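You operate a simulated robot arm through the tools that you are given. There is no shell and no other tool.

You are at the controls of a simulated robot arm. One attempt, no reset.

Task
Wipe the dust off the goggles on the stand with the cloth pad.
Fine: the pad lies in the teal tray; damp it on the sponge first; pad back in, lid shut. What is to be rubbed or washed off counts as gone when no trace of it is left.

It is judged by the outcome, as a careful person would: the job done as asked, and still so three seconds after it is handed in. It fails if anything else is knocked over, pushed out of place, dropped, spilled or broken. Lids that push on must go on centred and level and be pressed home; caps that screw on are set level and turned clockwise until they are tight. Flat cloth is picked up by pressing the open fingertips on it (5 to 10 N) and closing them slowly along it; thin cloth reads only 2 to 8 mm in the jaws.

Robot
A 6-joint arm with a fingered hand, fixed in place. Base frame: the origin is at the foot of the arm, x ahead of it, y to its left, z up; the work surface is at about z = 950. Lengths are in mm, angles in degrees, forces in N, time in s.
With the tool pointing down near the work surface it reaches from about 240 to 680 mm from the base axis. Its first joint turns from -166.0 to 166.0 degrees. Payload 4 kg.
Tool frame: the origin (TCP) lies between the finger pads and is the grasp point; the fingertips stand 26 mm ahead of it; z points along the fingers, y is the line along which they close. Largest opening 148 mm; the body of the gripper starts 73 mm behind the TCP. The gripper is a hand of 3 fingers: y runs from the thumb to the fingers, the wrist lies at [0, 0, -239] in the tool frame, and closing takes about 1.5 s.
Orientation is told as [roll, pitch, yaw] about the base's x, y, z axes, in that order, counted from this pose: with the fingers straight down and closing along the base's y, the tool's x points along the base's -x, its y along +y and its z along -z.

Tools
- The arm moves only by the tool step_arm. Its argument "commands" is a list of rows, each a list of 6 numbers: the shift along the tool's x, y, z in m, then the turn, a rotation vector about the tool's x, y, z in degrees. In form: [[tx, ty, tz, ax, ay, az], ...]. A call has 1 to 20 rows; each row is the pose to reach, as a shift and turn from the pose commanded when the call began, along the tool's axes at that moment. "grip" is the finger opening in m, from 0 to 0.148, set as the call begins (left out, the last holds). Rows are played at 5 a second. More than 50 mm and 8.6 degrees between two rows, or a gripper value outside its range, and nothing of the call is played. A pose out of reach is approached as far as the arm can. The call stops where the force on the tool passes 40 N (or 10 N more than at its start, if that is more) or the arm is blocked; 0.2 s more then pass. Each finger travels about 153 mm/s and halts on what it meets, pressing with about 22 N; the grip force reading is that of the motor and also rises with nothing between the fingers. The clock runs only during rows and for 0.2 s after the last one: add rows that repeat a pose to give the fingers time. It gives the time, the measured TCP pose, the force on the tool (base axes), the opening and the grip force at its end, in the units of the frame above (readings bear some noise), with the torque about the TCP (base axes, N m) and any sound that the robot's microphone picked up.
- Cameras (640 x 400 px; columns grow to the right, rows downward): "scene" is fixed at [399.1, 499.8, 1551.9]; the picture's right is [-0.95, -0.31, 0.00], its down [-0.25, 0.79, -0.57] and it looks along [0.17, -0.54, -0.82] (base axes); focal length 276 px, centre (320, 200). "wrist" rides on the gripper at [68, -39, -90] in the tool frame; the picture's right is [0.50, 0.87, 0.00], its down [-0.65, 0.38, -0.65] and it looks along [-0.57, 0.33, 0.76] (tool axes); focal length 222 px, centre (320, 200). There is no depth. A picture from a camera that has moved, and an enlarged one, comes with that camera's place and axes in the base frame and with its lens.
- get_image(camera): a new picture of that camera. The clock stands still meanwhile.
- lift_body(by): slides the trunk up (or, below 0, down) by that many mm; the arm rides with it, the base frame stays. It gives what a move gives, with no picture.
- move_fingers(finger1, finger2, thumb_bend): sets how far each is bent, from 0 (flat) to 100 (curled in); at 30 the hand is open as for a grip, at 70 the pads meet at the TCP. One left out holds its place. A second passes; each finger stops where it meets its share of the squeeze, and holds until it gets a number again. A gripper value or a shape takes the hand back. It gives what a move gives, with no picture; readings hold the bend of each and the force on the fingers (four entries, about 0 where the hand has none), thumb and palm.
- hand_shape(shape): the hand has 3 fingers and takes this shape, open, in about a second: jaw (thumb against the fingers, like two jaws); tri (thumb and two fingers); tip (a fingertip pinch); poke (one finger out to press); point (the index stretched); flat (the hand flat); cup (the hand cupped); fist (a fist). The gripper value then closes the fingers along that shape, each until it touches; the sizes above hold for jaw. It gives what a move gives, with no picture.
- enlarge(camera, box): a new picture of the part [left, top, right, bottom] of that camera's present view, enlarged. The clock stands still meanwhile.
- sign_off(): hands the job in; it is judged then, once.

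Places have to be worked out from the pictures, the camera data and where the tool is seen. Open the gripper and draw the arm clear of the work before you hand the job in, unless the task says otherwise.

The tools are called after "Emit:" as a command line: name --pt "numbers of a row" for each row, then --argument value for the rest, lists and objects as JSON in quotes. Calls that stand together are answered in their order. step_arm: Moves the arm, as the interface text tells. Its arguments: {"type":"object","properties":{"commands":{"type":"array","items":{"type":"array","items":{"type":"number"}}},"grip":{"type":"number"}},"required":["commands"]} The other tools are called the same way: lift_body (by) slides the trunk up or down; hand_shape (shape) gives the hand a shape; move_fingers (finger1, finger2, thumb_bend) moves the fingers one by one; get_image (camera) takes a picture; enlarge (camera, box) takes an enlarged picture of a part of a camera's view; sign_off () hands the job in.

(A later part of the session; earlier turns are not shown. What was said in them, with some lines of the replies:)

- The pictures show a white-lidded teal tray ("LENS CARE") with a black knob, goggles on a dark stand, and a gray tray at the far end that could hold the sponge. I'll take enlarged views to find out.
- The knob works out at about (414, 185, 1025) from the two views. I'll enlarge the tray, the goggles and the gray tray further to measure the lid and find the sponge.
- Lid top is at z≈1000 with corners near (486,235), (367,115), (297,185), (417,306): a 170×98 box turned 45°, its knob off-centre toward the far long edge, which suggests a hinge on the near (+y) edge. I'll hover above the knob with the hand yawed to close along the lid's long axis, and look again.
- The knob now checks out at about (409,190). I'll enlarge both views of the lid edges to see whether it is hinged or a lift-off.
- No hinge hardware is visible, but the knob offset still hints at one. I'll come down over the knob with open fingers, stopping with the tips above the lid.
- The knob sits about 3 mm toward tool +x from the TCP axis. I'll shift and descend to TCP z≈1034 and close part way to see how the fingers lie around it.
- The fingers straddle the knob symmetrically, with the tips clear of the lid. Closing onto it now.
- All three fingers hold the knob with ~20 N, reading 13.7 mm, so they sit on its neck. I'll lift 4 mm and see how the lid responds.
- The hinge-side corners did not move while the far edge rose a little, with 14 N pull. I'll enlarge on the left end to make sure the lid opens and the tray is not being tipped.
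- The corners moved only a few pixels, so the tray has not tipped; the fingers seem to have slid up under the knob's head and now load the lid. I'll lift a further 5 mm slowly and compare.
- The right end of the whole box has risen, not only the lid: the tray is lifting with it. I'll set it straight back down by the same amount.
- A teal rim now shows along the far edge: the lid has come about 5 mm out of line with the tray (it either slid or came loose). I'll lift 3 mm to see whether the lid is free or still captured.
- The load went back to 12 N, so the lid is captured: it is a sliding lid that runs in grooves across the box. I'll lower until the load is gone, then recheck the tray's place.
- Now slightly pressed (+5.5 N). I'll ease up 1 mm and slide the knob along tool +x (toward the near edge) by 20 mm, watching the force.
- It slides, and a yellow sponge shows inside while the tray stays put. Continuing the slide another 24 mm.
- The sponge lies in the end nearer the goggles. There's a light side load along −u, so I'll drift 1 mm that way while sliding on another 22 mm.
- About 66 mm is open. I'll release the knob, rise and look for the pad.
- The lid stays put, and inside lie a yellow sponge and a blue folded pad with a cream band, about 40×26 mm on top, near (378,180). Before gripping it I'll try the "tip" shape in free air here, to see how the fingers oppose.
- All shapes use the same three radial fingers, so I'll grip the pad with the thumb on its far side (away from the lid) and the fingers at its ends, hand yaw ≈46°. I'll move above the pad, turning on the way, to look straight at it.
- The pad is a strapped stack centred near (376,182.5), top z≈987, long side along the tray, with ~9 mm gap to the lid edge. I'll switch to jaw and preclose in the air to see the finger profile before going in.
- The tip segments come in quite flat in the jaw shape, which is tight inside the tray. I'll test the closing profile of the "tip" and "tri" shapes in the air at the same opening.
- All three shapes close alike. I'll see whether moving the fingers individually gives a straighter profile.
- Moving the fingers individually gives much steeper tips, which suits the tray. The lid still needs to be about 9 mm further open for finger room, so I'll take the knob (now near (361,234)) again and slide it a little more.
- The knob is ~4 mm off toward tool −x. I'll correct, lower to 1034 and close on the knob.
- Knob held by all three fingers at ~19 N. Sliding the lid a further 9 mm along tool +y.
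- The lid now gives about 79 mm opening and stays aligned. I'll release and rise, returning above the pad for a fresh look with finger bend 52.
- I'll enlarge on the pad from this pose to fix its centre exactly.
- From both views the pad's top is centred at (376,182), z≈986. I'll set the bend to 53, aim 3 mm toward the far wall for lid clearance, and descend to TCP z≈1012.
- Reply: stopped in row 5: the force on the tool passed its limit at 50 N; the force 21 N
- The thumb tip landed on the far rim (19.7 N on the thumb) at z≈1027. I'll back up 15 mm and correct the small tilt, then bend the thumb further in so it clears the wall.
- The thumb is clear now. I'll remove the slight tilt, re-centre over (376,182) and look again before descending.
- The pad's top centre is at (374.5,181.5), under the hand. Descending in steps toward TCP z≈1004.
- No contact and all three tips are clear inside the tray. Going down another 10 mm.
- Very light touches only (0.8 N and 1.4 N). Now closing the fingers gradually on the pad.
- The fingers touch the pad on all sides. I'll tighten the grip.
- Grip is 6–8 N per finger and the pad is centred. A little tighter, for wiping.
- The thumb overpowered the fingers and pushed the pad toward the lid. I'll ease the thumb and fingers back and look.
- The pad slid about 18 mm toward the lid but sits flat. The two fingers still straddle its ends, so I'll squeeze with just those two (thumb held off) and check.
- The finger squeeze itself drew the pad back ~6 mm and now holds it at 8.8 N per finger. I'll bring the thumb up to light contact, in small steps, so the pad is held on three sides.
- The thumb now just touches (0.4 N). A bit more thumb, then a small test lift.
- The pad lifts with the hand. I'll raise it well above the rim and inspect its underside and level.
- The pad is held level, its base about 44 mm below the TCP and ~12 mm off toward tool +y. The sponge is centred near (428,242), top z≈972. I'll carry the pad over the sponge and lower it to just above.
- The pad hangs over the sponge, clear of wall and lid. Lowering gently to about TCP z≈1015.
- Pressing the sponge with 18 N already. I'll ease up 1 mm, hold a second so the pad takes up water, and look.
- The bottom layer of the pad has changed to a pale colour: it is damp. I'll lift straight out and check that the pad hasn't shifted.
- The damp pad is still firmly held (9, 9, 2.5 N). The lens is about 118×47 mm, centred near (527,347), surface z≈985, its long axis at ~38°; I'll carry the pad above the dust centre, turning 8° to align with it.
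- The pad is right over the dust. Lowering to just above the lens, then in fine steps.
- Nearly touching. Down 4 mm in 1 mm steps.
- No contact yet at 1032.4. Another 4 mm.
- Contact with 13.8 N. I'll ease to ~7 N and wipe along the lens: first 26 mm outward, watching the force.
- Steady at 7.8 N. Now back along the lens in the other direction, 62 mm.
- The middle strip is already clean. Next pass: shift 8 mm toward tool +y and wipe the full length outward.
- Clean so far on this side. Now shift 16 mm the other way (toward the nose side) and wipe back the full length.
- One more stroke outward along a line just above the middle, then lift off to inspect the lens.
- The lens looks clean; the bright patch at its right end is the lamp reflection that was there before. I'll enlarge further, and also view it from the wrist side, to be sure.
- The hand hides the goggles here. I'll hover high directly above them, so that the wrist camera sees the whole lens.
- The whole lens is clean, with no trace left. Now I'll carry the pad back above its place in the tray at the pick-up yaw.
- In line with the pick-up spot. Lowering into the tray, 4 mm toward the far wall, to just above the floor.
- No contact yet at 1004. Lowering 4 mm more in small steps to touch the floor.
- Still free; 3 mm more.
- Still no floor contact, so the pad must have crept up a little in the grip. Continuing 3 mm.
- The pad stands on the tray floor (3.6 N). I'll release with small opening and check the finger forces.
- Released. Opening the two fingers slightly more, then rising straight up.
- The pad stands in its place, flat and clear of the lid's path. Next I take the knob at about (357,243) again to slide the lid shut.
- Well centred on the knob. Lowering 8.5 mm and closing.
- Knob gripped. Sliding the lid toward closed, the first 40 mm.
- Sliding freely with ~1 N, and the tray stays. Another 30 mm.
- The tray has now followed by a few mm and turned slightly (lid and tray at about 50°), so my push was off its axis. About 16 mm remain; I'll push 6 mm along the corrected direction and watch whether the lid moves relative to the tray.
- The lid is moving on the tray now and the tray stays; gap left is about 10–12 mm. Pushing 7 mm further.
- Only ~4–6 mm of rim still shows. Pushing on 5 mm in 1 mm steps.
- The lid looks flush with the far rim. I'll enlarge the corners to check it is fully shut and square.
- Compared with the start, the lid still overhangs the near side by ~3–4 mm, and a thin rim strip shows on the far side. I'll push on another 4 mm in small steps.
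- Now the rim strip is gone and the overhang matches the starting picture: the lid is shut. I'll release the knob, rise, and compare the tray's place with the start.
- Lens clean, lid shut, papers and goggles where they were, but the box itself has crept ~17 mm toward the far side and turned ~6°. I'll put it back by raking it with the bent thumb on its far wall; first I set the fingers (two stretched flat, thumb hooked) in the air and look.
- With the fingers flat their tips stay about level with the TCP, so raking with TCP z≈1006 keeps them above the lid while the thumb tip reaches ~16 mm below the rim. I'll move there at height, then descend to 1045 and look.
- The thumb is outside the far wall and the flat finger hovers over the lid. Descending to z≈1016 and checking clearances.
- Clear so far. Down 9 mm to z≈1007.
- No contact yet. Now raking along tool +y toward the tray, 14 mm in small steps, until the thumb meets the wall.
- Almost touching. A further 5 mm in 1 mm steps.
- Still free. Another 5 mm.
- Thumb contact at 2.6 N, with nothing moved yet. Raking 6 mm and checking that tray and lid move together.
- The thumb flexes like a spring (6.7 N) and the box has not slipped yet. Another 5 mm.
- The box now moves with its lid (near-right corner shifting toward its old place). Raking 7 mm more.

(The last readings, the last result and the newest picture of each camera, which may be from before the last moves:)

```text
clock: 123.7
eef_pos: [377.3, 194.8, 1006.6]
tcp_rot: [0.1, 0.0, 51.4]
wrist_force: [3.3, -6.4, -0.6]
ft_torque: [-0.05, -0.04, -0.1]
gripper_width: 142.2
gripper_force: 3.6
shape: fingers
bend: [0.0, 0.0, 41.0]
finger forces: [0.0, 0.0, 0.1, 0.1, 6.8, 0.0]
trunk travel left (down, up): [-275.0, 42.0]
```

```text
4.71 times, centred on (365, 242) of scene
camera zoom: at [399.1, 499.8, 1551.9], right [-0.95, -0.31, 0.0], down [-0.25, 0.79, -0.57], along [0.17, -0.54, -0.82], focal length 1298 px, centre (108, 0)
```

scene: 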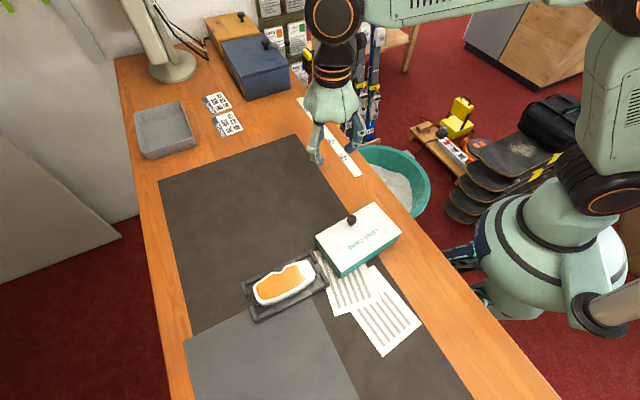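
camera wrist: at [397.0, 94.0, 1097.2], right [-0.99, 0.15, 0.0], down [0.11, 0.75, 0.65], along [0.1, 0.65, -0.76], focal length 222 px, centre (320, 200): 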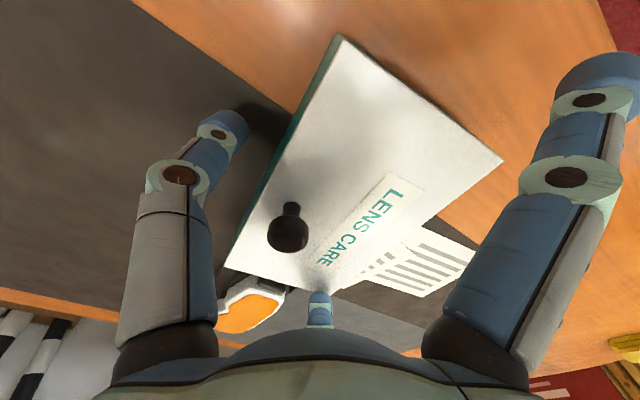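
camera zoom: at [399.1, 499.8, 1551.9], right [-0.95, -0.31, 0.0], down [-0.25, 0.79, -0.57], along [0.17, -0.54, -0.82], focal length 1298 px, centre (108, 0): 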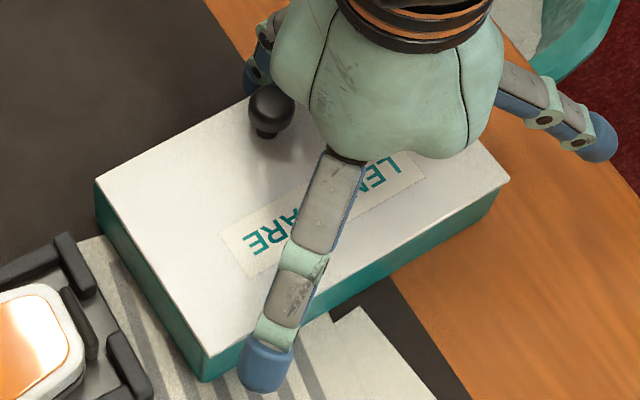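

Good progress: the left end is nearly back, the right end needs ~12 mm more with ~4° of turn. I'll back off, shift 20 mm toward that end and rake there.

Emit:
step_arm --pt "0 -0.006 0 0 0 0" --pt "0 -0.014 0 0 0 0" --pt "0.01 -0.014 0 0 0 0" --pt "0.02 -0.014 0 0 0 0" --pt "0.02 -0.007 0 0 0 0" --pt "0.02 0 0 0 0 0" --pt "0.02 0.003 0 0 0 0" --pt "0.02 0.005 0 0 0 0" --pt "0.02 0.007 0 0 0 0" --pt "0.02 0.009 0 0 0 0" --pt "0.02 0.009 0 0 0 0"

Emit:
enlarge --camera "wrist" --box '[160, 30, 420, 250]'

Emit:
enlarge --camera "scene" --box '[310, 200, 420, 285]'

```text
clock: 126.1
eef_pos: [357.5, 185.2, 1007.4]
tcp_rot: [0.0, 0.1, 51.4]
wrist_force: [2.7, -5.7, -1.2]
ft_torque: [-0.07, -0.05, -0.19]
gripper_width: 141.1
gripper_force: 3.5
shape: fingers
bend: [0.0, 0.0, 41.0]
finger forces: [0.1, 0.1, 0.1, 0.0, 6.6, 0.0]
trunk travel left (down, up): [-275.0, 42.0]
```

```text
1.82 times, centred on (290, 140) of wrist
camera zoom: at [345.2, 109.3, 1097.5], right [-0.99, 0.15, 0.0], down [0.11, 0.75, 0.65], along [0.1, 0.65, -0.76], focal length 404 px, centre (374, 309)
```

zoom: 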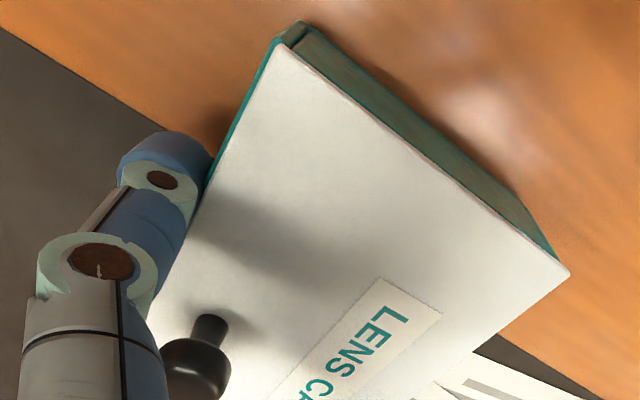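

```text
4.71 times, centred on (365, 242) of scene
camera zoom: at [399.1, 499.8, 1551.9], right [-0.95, -0.31, 0.0], down [-0.25, 0.79, -0.57], along [0.17, -0.54, -0.82], focal length 1298 px, centre (108, 0)
```

zoom: 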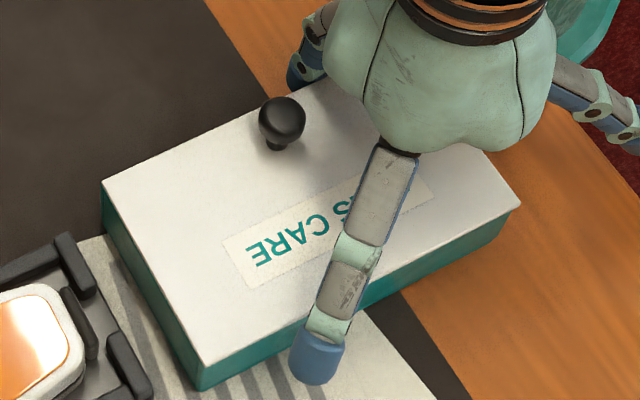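

The box is now within ~3 mm of its original corners and square to them. I'll back the thumb off, rise, and check the lid's fit.

Emit:
step_arm --pt "0 -0.008 0 0 0 0" --pt "0 -0.018 0 0 0 0" --pt "0 -0.022 -0.02 0 0 0" --pt "0 -0.022 -0.05 0 0 0" --pt "0 -0.022 -0.09 0 0 0" --pt "-0.03 -0.05 -0.12 0 0 0" --pt "-0.06 -0.08 -0.12 0 0 0" --pt "-0.08 -0.1 -0.12 0 0 0" --pt "-0.08 -0.1 -0.12 0 0 0"

Emit:
enlarge --camera "scene" --box '[310, 200, 420, 285]'

Emit:
get_image --camera "wrist"

Emit:
enlarge --camera "wrist" --box '[300, 40, 540, 240]'

```text
refused: row 6 steps farther than a row can; nothing moved
```

```text
4.71 times, centred on (365, 242) of scene
camera zoom: at [399.1, 499.8, 1551.9], right [-0.95, -0.31, 0.0], down [-0.25, 0.79, -0.57], along [0.17, -0.54, -0.82], focal length 1298 px, centre (108, 0)
```

zoom: 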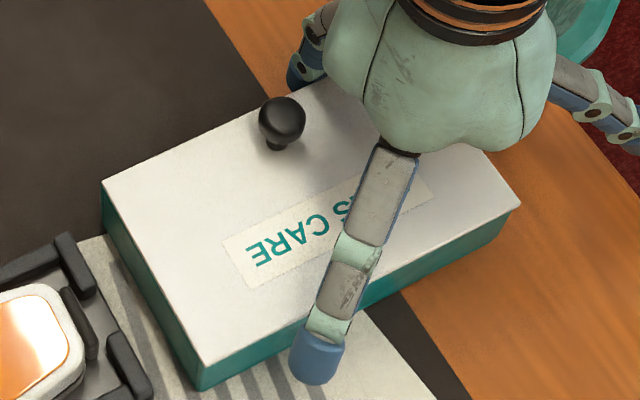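

```text
taken
camera wrist: at [345.2, 109.3, 1097.5], right [-0.99, 0.15, 0.0], down [0.11, 0.75, 0.65], along [0.1, 0.65, -0.76], focal length 222 px, centre (320, 200)
```

wrist: 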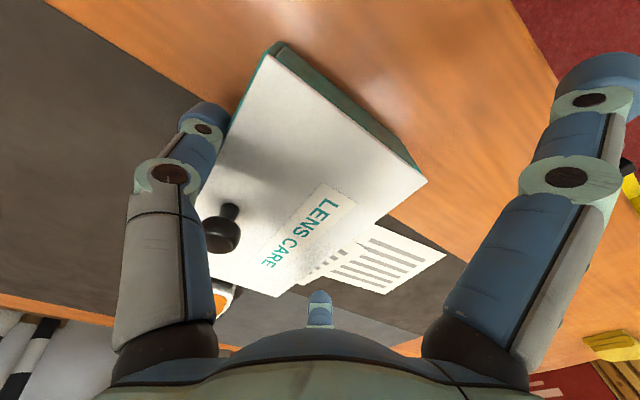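

```text
2.00 times, centred on (420, 140) of wrist
camera zoom: at [345.2, 109.3, 1097.5], right [-0.99, 0.15, 0.0], down [0.11, 0.75, 0.65], along [0.1, 0.65, -0.76], focal length 444 px, centre (120, 320)
```

zoom: 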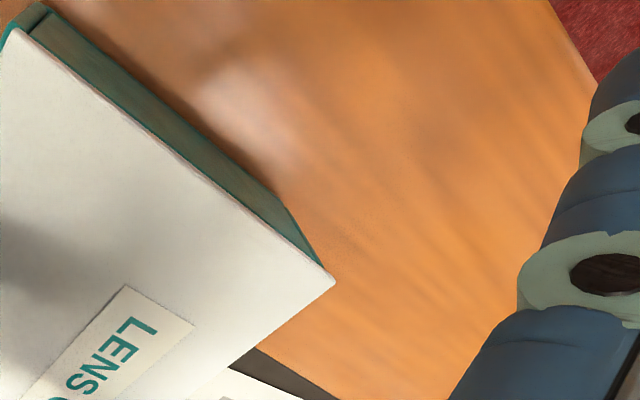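

That call was refused for a too-long row; I'll repeat it with shorter ones.

Emit:
step_arm --pt "0 -0.008 0 0 0 0" --pt "0 -0.018 0 0 0 0" --pt "0 -0.022 -0.02 0 0 0" --pt "0 -0.022 -0.05 0 0 0" --pt "0 -0.022 -0.085 0 0 0" --pt "-0.02 -0.04 -0.1 0 0 0" --pt "-0.04 -0.06 -0.11 0 0 0" --pt "-0.06 -0.08 -0.12 0 0 0" --pt "-0.08 -0.1 -0.12 0 0 0" --pt "-0.08 -0.1 -0.12 0 0 0"

Emit:
enlarge --camera "scene" --box '[310, 200, 420, 285]'

Emit:
get_image --camera "wrist"

Emit:
enlarge --camera "wrist" --box '[300, 40, 540, 240]'

```text
clock: 128.3
eef_pos: [484.9, 186.5, 1128.2]
tcp_rot: [-0.2, 0.0, 51.4]
wrist_force: [-0.1, -0.3, 0.9]
ft_torque: [-0.05, 0.02, -0.01]
gripper_width: 134.8
gripper_force: 0.0
shape: fingers
bend: [0.0, 0.0, 45.0]
finger forces: [0.0, 0.0, 0.0, 0.0, 0.0, 0.0]
trunk travel left (down, up): [-275.0, 42.0]
```

```text
4.71 times, centred on (365, 242) of scene
camera zoom: at [399.1, 499.8, 1551.9], right [-0.95, -0.31, 0.0], down [-0.25, 0.79, -0.57], along [0.17, -0.54, -0.82], focal length 1298 px, centre (108, 0)
```

zoom: 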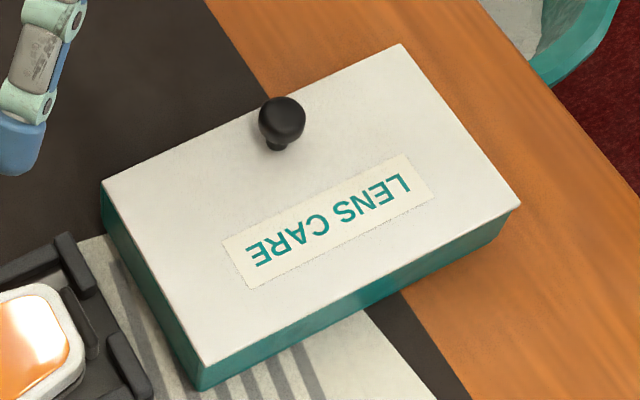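

```text
taken
camera wrist: at [473.1, 110.5, 1217.2], right [-0.99, 0.15, 0.0], down [0.11, 0.75, 0.65], along [0.1, 0.65, -0.76], focal length 222 px, centre (320, 200)
```

wrist: 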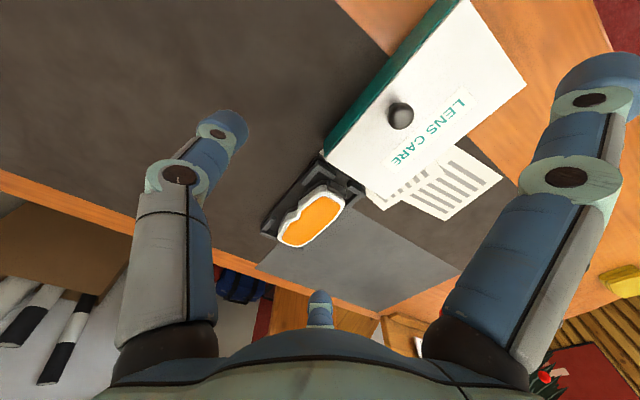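

```text
2.00 times, centred on (420, 140) of wrist
camera zoom: at [473.1, 110.5, 1217.2], right [-0.99, 0.15, 0.0], down [0.11, 0.75, 0.65], along [0.1, 0.65, -0.76], focal length 444 px, centre (120, 320)
```

zoom: 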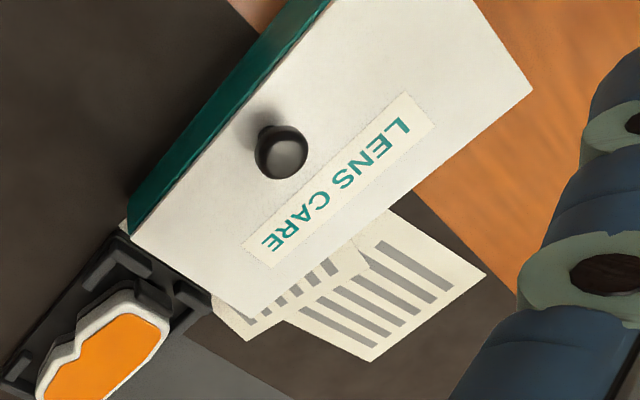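

The box is back within ~3 mm of its original spot. I'll enlarge the far edge and near corner to see whether the lid is still fully shut.

Emit:
enlarge --camera "wrist" --box '[310, 60, 430, 170]'

Emit:
enlarge --camera "wrist" --box '[380, 0, 470, 90]'

Emit:
enlarge --camera "scene" --box '[320, 225, 370, 285]'

Emit:
enlarge --camera "scene" --box '[335, 215, 415, 285]'

```text
3.64 times, centred on (370, 115) of wrist
camera zoom: at [473.1, 110.5, 1217.2], right [-0.99, 0.15, 0.0], down [0.11, 0.75, 0.65], along [0.1, 0.65, -0.76], focal length 808 px, centre (138, 509)
```

zoom: 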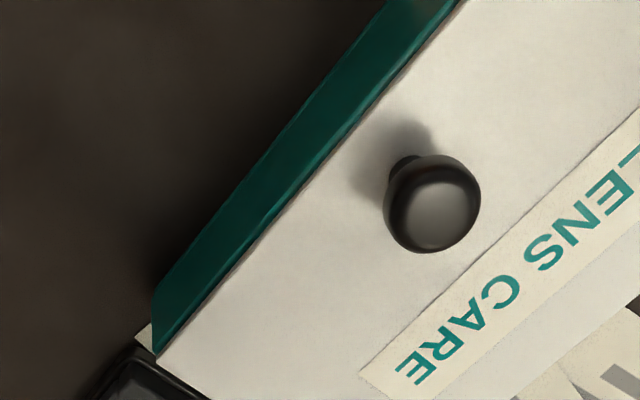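

```text
4.44 times, centred on (425, 45) of wrist
camera zoom: at [473.1, 110.5, 1217.2], right [-0.99, 0.15, 0.0], down [0.11, 0.75, 0.65], along [0.1, 0.65, -0.76], focal length 987 px, centre (-147, 889)
```

zoom: 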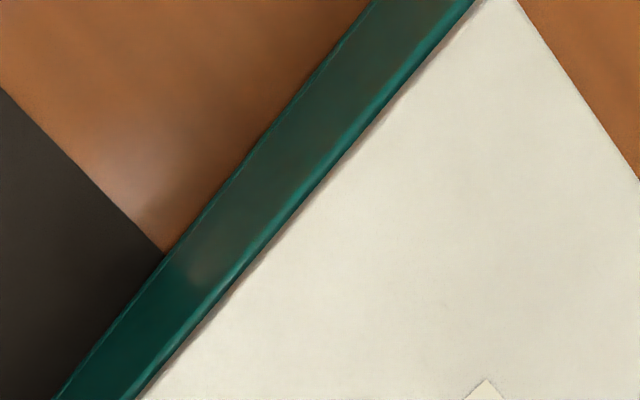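

```text
6.67 times, centred on (345, 255) of scene
camera zoom: at [399.1, 499.8, 1551.9], right [-0.95, -0.31, 0.0], down [-0.25, 0.79, -0.57], along [0.17, -0.54, -0.82], focal length 1839 px, centre (153, -167)
```

zoom: 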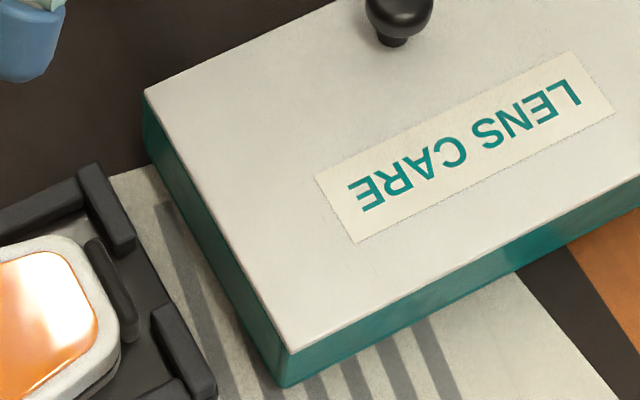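

```text
5.71 times, centred on (375, 250) of scene
camera zoom: at [399.1, 499.8, 1551.9], right [-0.95, -0.31, 0.0], down [-0.25, 0.79, -0.57], along [0.17, -0.54, -0.82], focal length 1576 px, centre (6, -86)
```

zoom: 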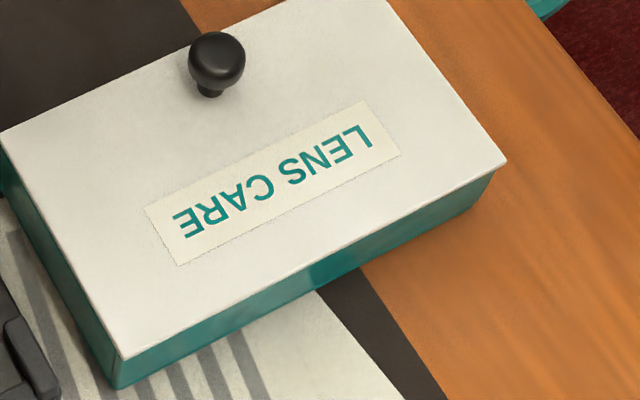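

The far edge shows a rim strip of perhaps 1.5–2 mm, so the lid may have crept slightly in the raking. I'll take the knob (now ~(411.5,193)) once more, with yaw 45°, to press it home.

Emit:
step_arm --pt "0.01 0.015 0 0 0 1.6" --pt "0.02 0.03 0 0 0 3.2" --pt "0.03 0.045 0 0 0 4.8" --pt "0.0405 0.0615 0 0 0 6.4" --pt "0.0405 0.0615 0.03 0 0 6.4" --pt "0.0405 0.0615 0.06 0 0 6.4" --pt "0.0405 0.0615 0.086 0 0 6.4" --pt "0.0405 0.0615 0.086 0 0 6.4" --grip 0.06

Emit:
get_image --camera "wrist"

```text
clock: 130.1
eef_pos: [410.6, 193.2, 1042.2]
tcp_rot: [-0.1, 0.1, 45.0]
wrist_force: [0.2, -0.3, -0.2]
ft_torque: [0.0, -0.04, 0.01]
gripper_width: 60.2
gripper_force: 0.0
shape: tri
bend: [77.0, 77.0, 70.0]
finger forces: [0.0, 0.0, 0.1, 0.1, 0.0, 0.0]
trunk travel left (down, up): [-275.0, 42.0]
```

```text
taken
camera wrist: at [390.2, 118.3, 1131.7], right [-0.97, 0.26, 0.0], down [0.2, 0.73, 0.65], along [0.17, 0.63, -0.76], focal length 222 px, centre (320, 200)
```

wrist: 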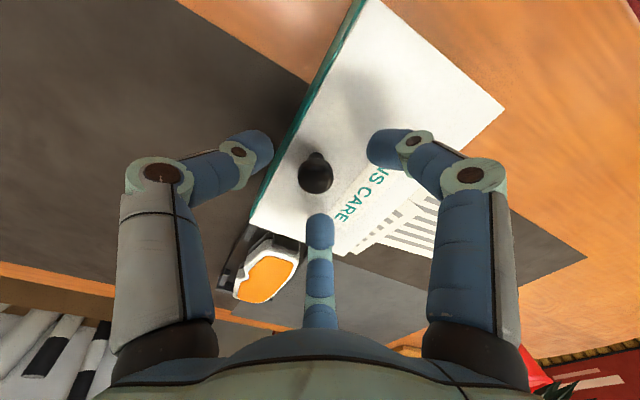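

Centred within ~2 mm; correcting, lowering and closing on the knob.

Emit:
step_arm --pt "-0.0013 -0.0021 0.004 0 0 0" --pt "-0.0013 -0.0021 0.0085 0 0 0" --pt "-0.0013 -0.0021 0.0085 0 0 0"

Emit:
step_arm --pt "0 0 0 0 0 0" --pt "0 0 0 0 0 0" --pt "0 0 0 0 0 0" --pt "0 0 0 0 0 0" --pt "0 0 0 0 0 0" --pt "0 0 0 0 0 0" --grip 0.0

Emit:
enlarge --camera "wrist" --box '[240, 0, 400, 130]'

Emit:
enlarge --camera "scene" --box '[320, 225, 370, 285]'

```text
clock: 130.9
eef_pos: [412.8, 190.8, 1032.7]
tcp_rot: [-0.1, 0.0, 45.0]
wrist_force: [0.6, 0.4, 0.3]
ft_torque: [0.01, -0.01, 0.02]
gripper_width: 60.3
gripper_force: 0.1
shape: tri
bend: [77.0, 77.0, 70.0]
finger forces: [0.0, 0.0, 0.0, 0.0, 0.1, 0.0]
trunk travel left (down, up): [-275.0, 42.0]
```

```text
clock: 132.3
eef_pos: [413.1, 194.5, 1033.2]
tcp_rot: [-0.1, 0.0, 45.0]
wrist_force: [-1.2, 0.3, 0.1]
ft_torque: [-0.01, -0.03, -0.01]
gripper_width: 15.2
gripper_force: 21.8
shape: tri
bend: [73.0, 73.0, 70.0]
finger forces: [19.1, 18.3, 0.0, 0.1, 17.5, 0.0]
trunk travel left (down, up): [-275.0, 42.0]
```

```text
3.08 times, centred on (320, 65) of wrist
camera zoom: at [393.6, 118.3, 1122.9], right [-0.97, 0.26, 0.0], down [0.2, 0.73, 0.65], along [0.17, 0.63, -0.76], focal length 684 px, centre (320, 615)
```

zoom: 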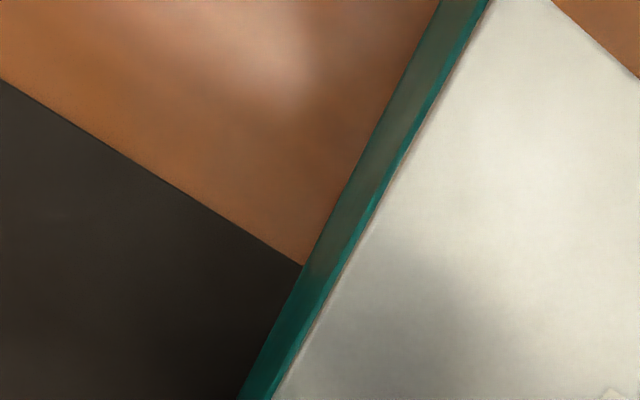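

```text
6.67 times, centred on (345, 255) of scene
camera zoom: at [399.1, 499.8, 1551.9], right [-0.95, -0.31, 0.0], down [-0.25, 0.79, -0.57], along [0.17, -0.54, -0.82], focal length 1839 px, centre (153, -167)
```

zoom: 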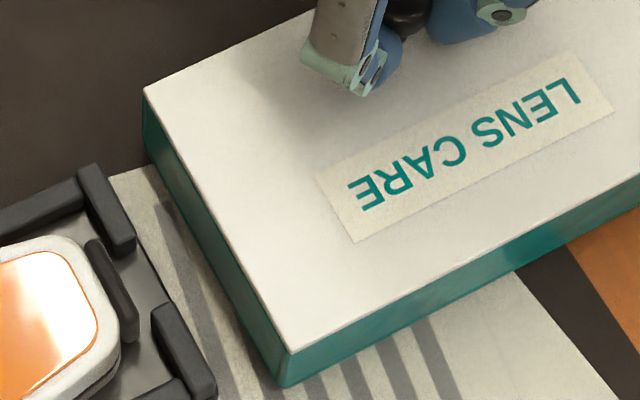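

Rim strip about 1.5 mm. Pushing the lid home 2 mm toward the far side.

Emit:
step_arm --pt "0 -0.0007 0 0 0 0" --pt "0 -0.0014 0 0 0 0" --pt "0 -0.002 0 0 0 0" --pt "0 -0.002 0 0 0 0"

Emit:
enlarge --camera "wrist" --box '[240, 0, 400, 130]'

Emit:
enlarge --camera "scene" --box '[320, 225, 370, 285]'

```text
clock: 133.3
eef_pos: [415.7, 191.7, 1032.3]
tcp_rot: [0.0, 0.2, 45.0]
wrist_force: [-1.0, 2.0, 0.4]
ft_torque: [0.02, -0.02, 0.03]
gripper_width: 15.2
gripper_force: 22.6
shape: tri
bend: [73.0, 73.0, 70.0]
finger forces: [18.9, 18.8, 0.1, 0.0, 17.5, 0.0]
trunk travel left (down, up): [-275.0, 42.0]
```

```text
3.08 times, centred on (320, 65) of wrist
camera zoom: at [395.5, 117.1, 1122.3], right [-0.97, 0.26, 0.0], down [0.2, 0.73, 0.65], along [0.17, 0.63, -0.76], focal length 684 px, centre (320, 615)
```

zoom: 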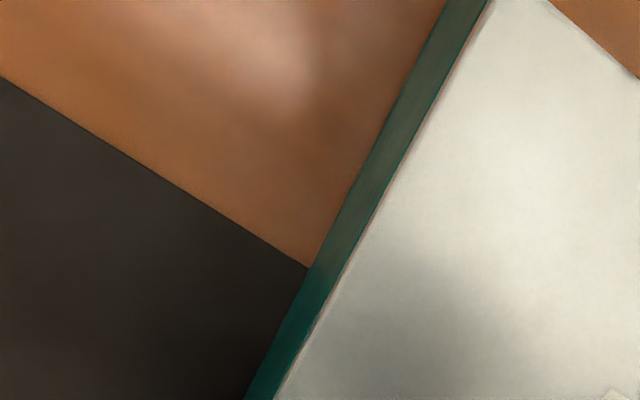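

```text
6.67 times, centred on (345, 255) of scene
camera zoom: at [399.1, 499.8, 1551.9], right [-0.95, -0.31, 0.0], down [-0.25, 0.79, -0.57], along [0.17, -0.54, -0.82], focal length 1839 px, centre (153, -167)
```

zoom: 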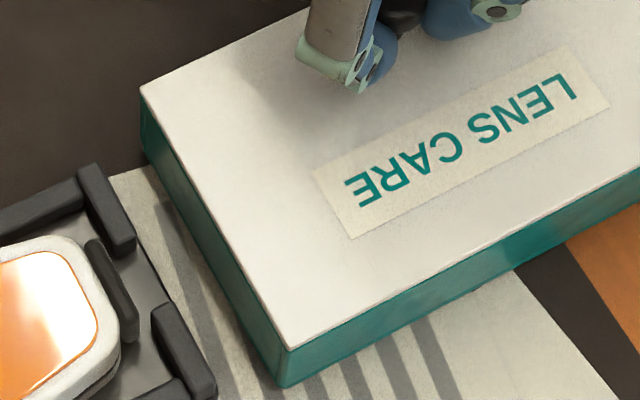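

Only a hairline remains and the box itself stayed put. One more 0.8 mm nudge to be against the stop.

Emit:
step_arm --pt "0 -0.0004 0 0 0 0" --pt "0 -0.0008 0 0 0 0" --pt "0 -0.0008 0 0 0 0"

Emit:
enlarge --camera "wrist" --box '[240, 0, 400, 130]'

Emit:
enlarge --camera "scene" --box '[320, 225, 370, 285]'

```text
clock: 134.1
eef_pos: [415.6, 191.3, 1033.6]
tcp_rot: [-0.1, 0.1, 45.0]
wrist_force: [-0.6, 2.2, -0.2]
ft_torque: [-0.01, -0.01, 0.01]
gripper_width: 15.1
gripper_force: 21.6
shape: tri
bend: [73.0, 73.0, 70.0]
finger forces: [18.8, 19.0, 0.1, 0.0, 17.2, 0.1]
trunk travel left (down, up): [-275.0, 42.0]
```

```text
3.08 times, centred on (320, 65) of wrist
camera zoom: at [396.0, 116.7, 1122.4], right [-0.97, 0.26, 0.0], down [0.2, 0.73, 0.65], along [0.17, 0.63, -0.76], focal length 684 px, centre (320, 615)
```

zoom: 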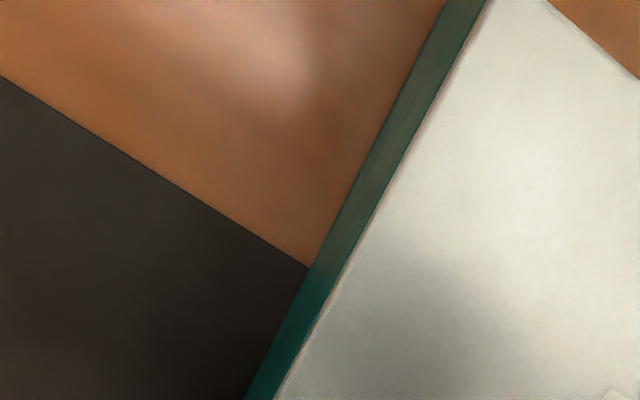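

```text
6.67 times, centred on (345, 255) of scene
camera zoom: at [399.1, 499.8, 1551.9], right [-0.95, -0.31, 0.0], down [-0.25, 0.79, -0.57], along [0.17, -0.54, -0.82], focal length 1839 px, centre (153, -167)
```

zoom: 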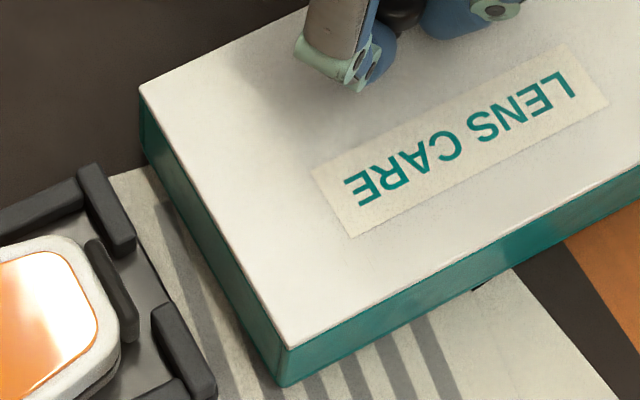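

The box and lid now move as one, so the lid is against its stop and shut. Releasing, rising straight up and drawing the arm clear.

Emit:
step_arm --pt "0 0 0 0 0 0" --pt "0 0 0 0 0 0" --pt "0 0 0 0 0 0" --pt "0 0 -0.01 0 0 0" --pt "0 0 -0.04 0 0 0" --pt "0 0 -0.08 0 0 0" --pt "0 0 -0.12 0 0 0" --pt "0.0 -0.02 -0.15 0 0 0" --pt "0.0 -0.05 -0.18 0 0 0" --pt "0.02 -0.08 -0.2 0 0 0" --pt "0.05 -0.11 -0.2 0 0 0" --pt "0.08 -0.14 -0.2 0 0 0" --pt "0.08 -0.14 -0.2 0 0 0" --grip 0.06

Emit:
get_image --camera "scene"

Emit:
enlarge --camera "scene" --box '[310, 200, 420, 285]'

Emit:
enlarge --camera "scene" --box '[235, 240, 335, 325]'

```text
clock: 136.9
eef_pos: [458.0, 36.4, 1234.0]
tcp_rot: [-0.1, -0.1, 45.0]
wrist_force: [-1.3, 0.1, 0.2]
ft_torque: [0.01, -0.01, -0.01]
gripper_width: 59.7
gripper_force: 0.0
shape: tri
bend: [77.0, 77.0, 70.0]
finger forces: [0.1, 0.1, 0.1, 0.1, 0.1, 0.1]
trunk travel left (down, up): [-275.0, 42.0]
```

```text
taken
```

scene: 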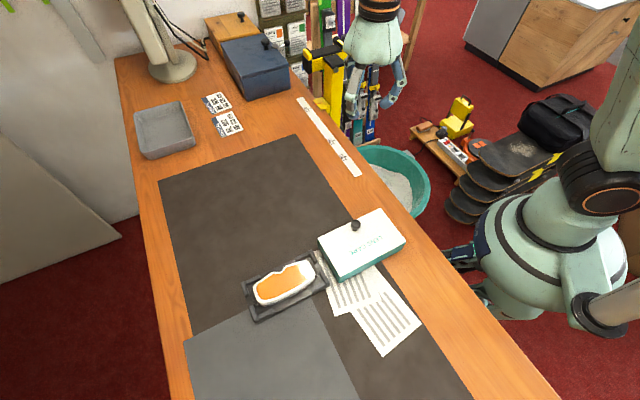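

```text
4.71 times, centred on (365, 242) of scene
camera zoom: at [399.1, 499.8, 1551.9], right [-0.95, -0.31, 0.0], down [-0.25, 0.79, -0.57], along [0.17, -0.54, -0.82], focal length 1298 px, centre (108, 0)
```

zoom: 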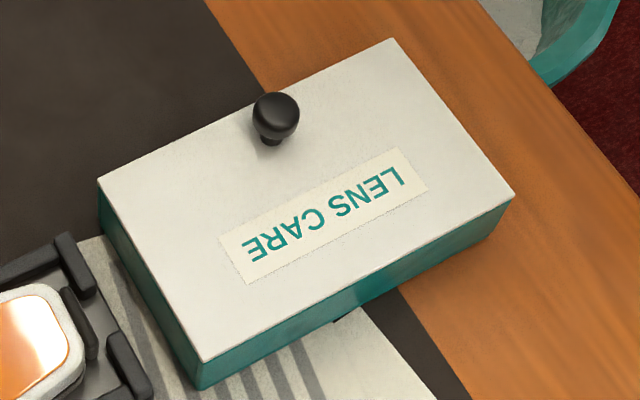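

```text
4.71 times, centred on (285, 282) of scene
camera zoom: at [399.1, 499.8, 1551.9], right [-0.95, -0.31, 0.0], down [-0.25, 0.79, -0.57], along [0.17, -0.54, -0.82], focal length 1298 px, centre (485, -188)
```

zoom: 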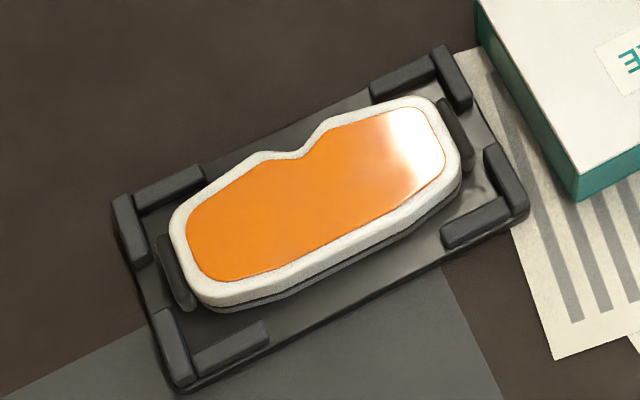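

The lens is clean, the lid is shut flush, the box is within ~4 mm of its original place, and the rest of the bench is untouched. I'll open the gripper fully and then hand in.

Emit:
step_arm --pt "0 0 -0.01 0 0 0" --pt "0 0 -0.02 0 0 0" --pt "0 0 -0.02 0 0 0" --pt "0 0 -0.02 0 0 0" --pt "0 0 -0.02 0 0 0" --grip 0.148

Emit:
enlarge --camera "scene" --box '[220, 180, 440, 340]'

```text
clock: 138.1
eef_pos: [458.7, 34.8, 1254.4]
tcp_rot: [-0.1, 0.0, 45.0]
wrist_force: [-0.1, 0.1, -1.0]
ft_torque: [0.0, 0.03, 0.0]
gripper_width: 147.8
gripper_force: 0.0
shape: tri
bend: [30.0, 30.0, 30.0]
finger forces: [0.0, 0.0, 0.1, 0.0, 0.0, 0.0]
trunk travel left (down, up): [-275.0, 42.0]
```

```text
2.50 times, centred on (330, 260) of scene
camera zoom: at [399.1, 499.8, 1551.9], right [-0.95, -0.31, 0.0], down [-0.25, 0.79, -0.57], along [0.17, -0.54, -0.82], focal length 690 px, centre (295, 50)
```

zoom: 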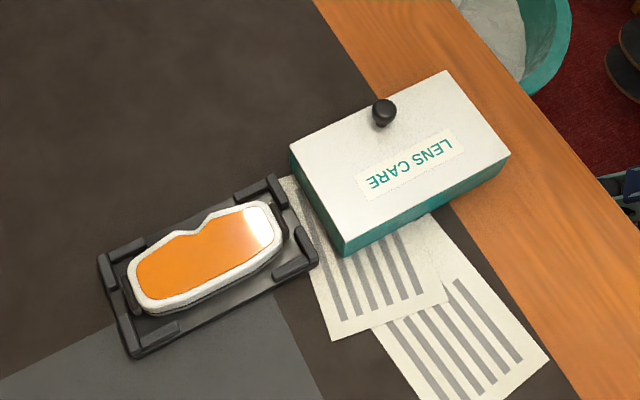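

The gripper is open, the arm is clear, the pad is back in the shut tray and the goggles are clean. Handing in.

Emit:
sign_off

```text
The job is handed in.
```

The goggles are clean: I damped the pad on the sponge and wiped the whole lens. Close-ups from two angles show no dust left. The pad is back in the teal tray and the lid is slid shut against its stop.

**Tray moved:** while I was working the lid, the tray slid about 17 mm and turned about 6°. I pushed it back. It now sits within about 4 mm of where it started, and square to it.

The goggles, their stand, the papers and everything else on the bench look as they did at the start. The gripper is open and the arm is clear.
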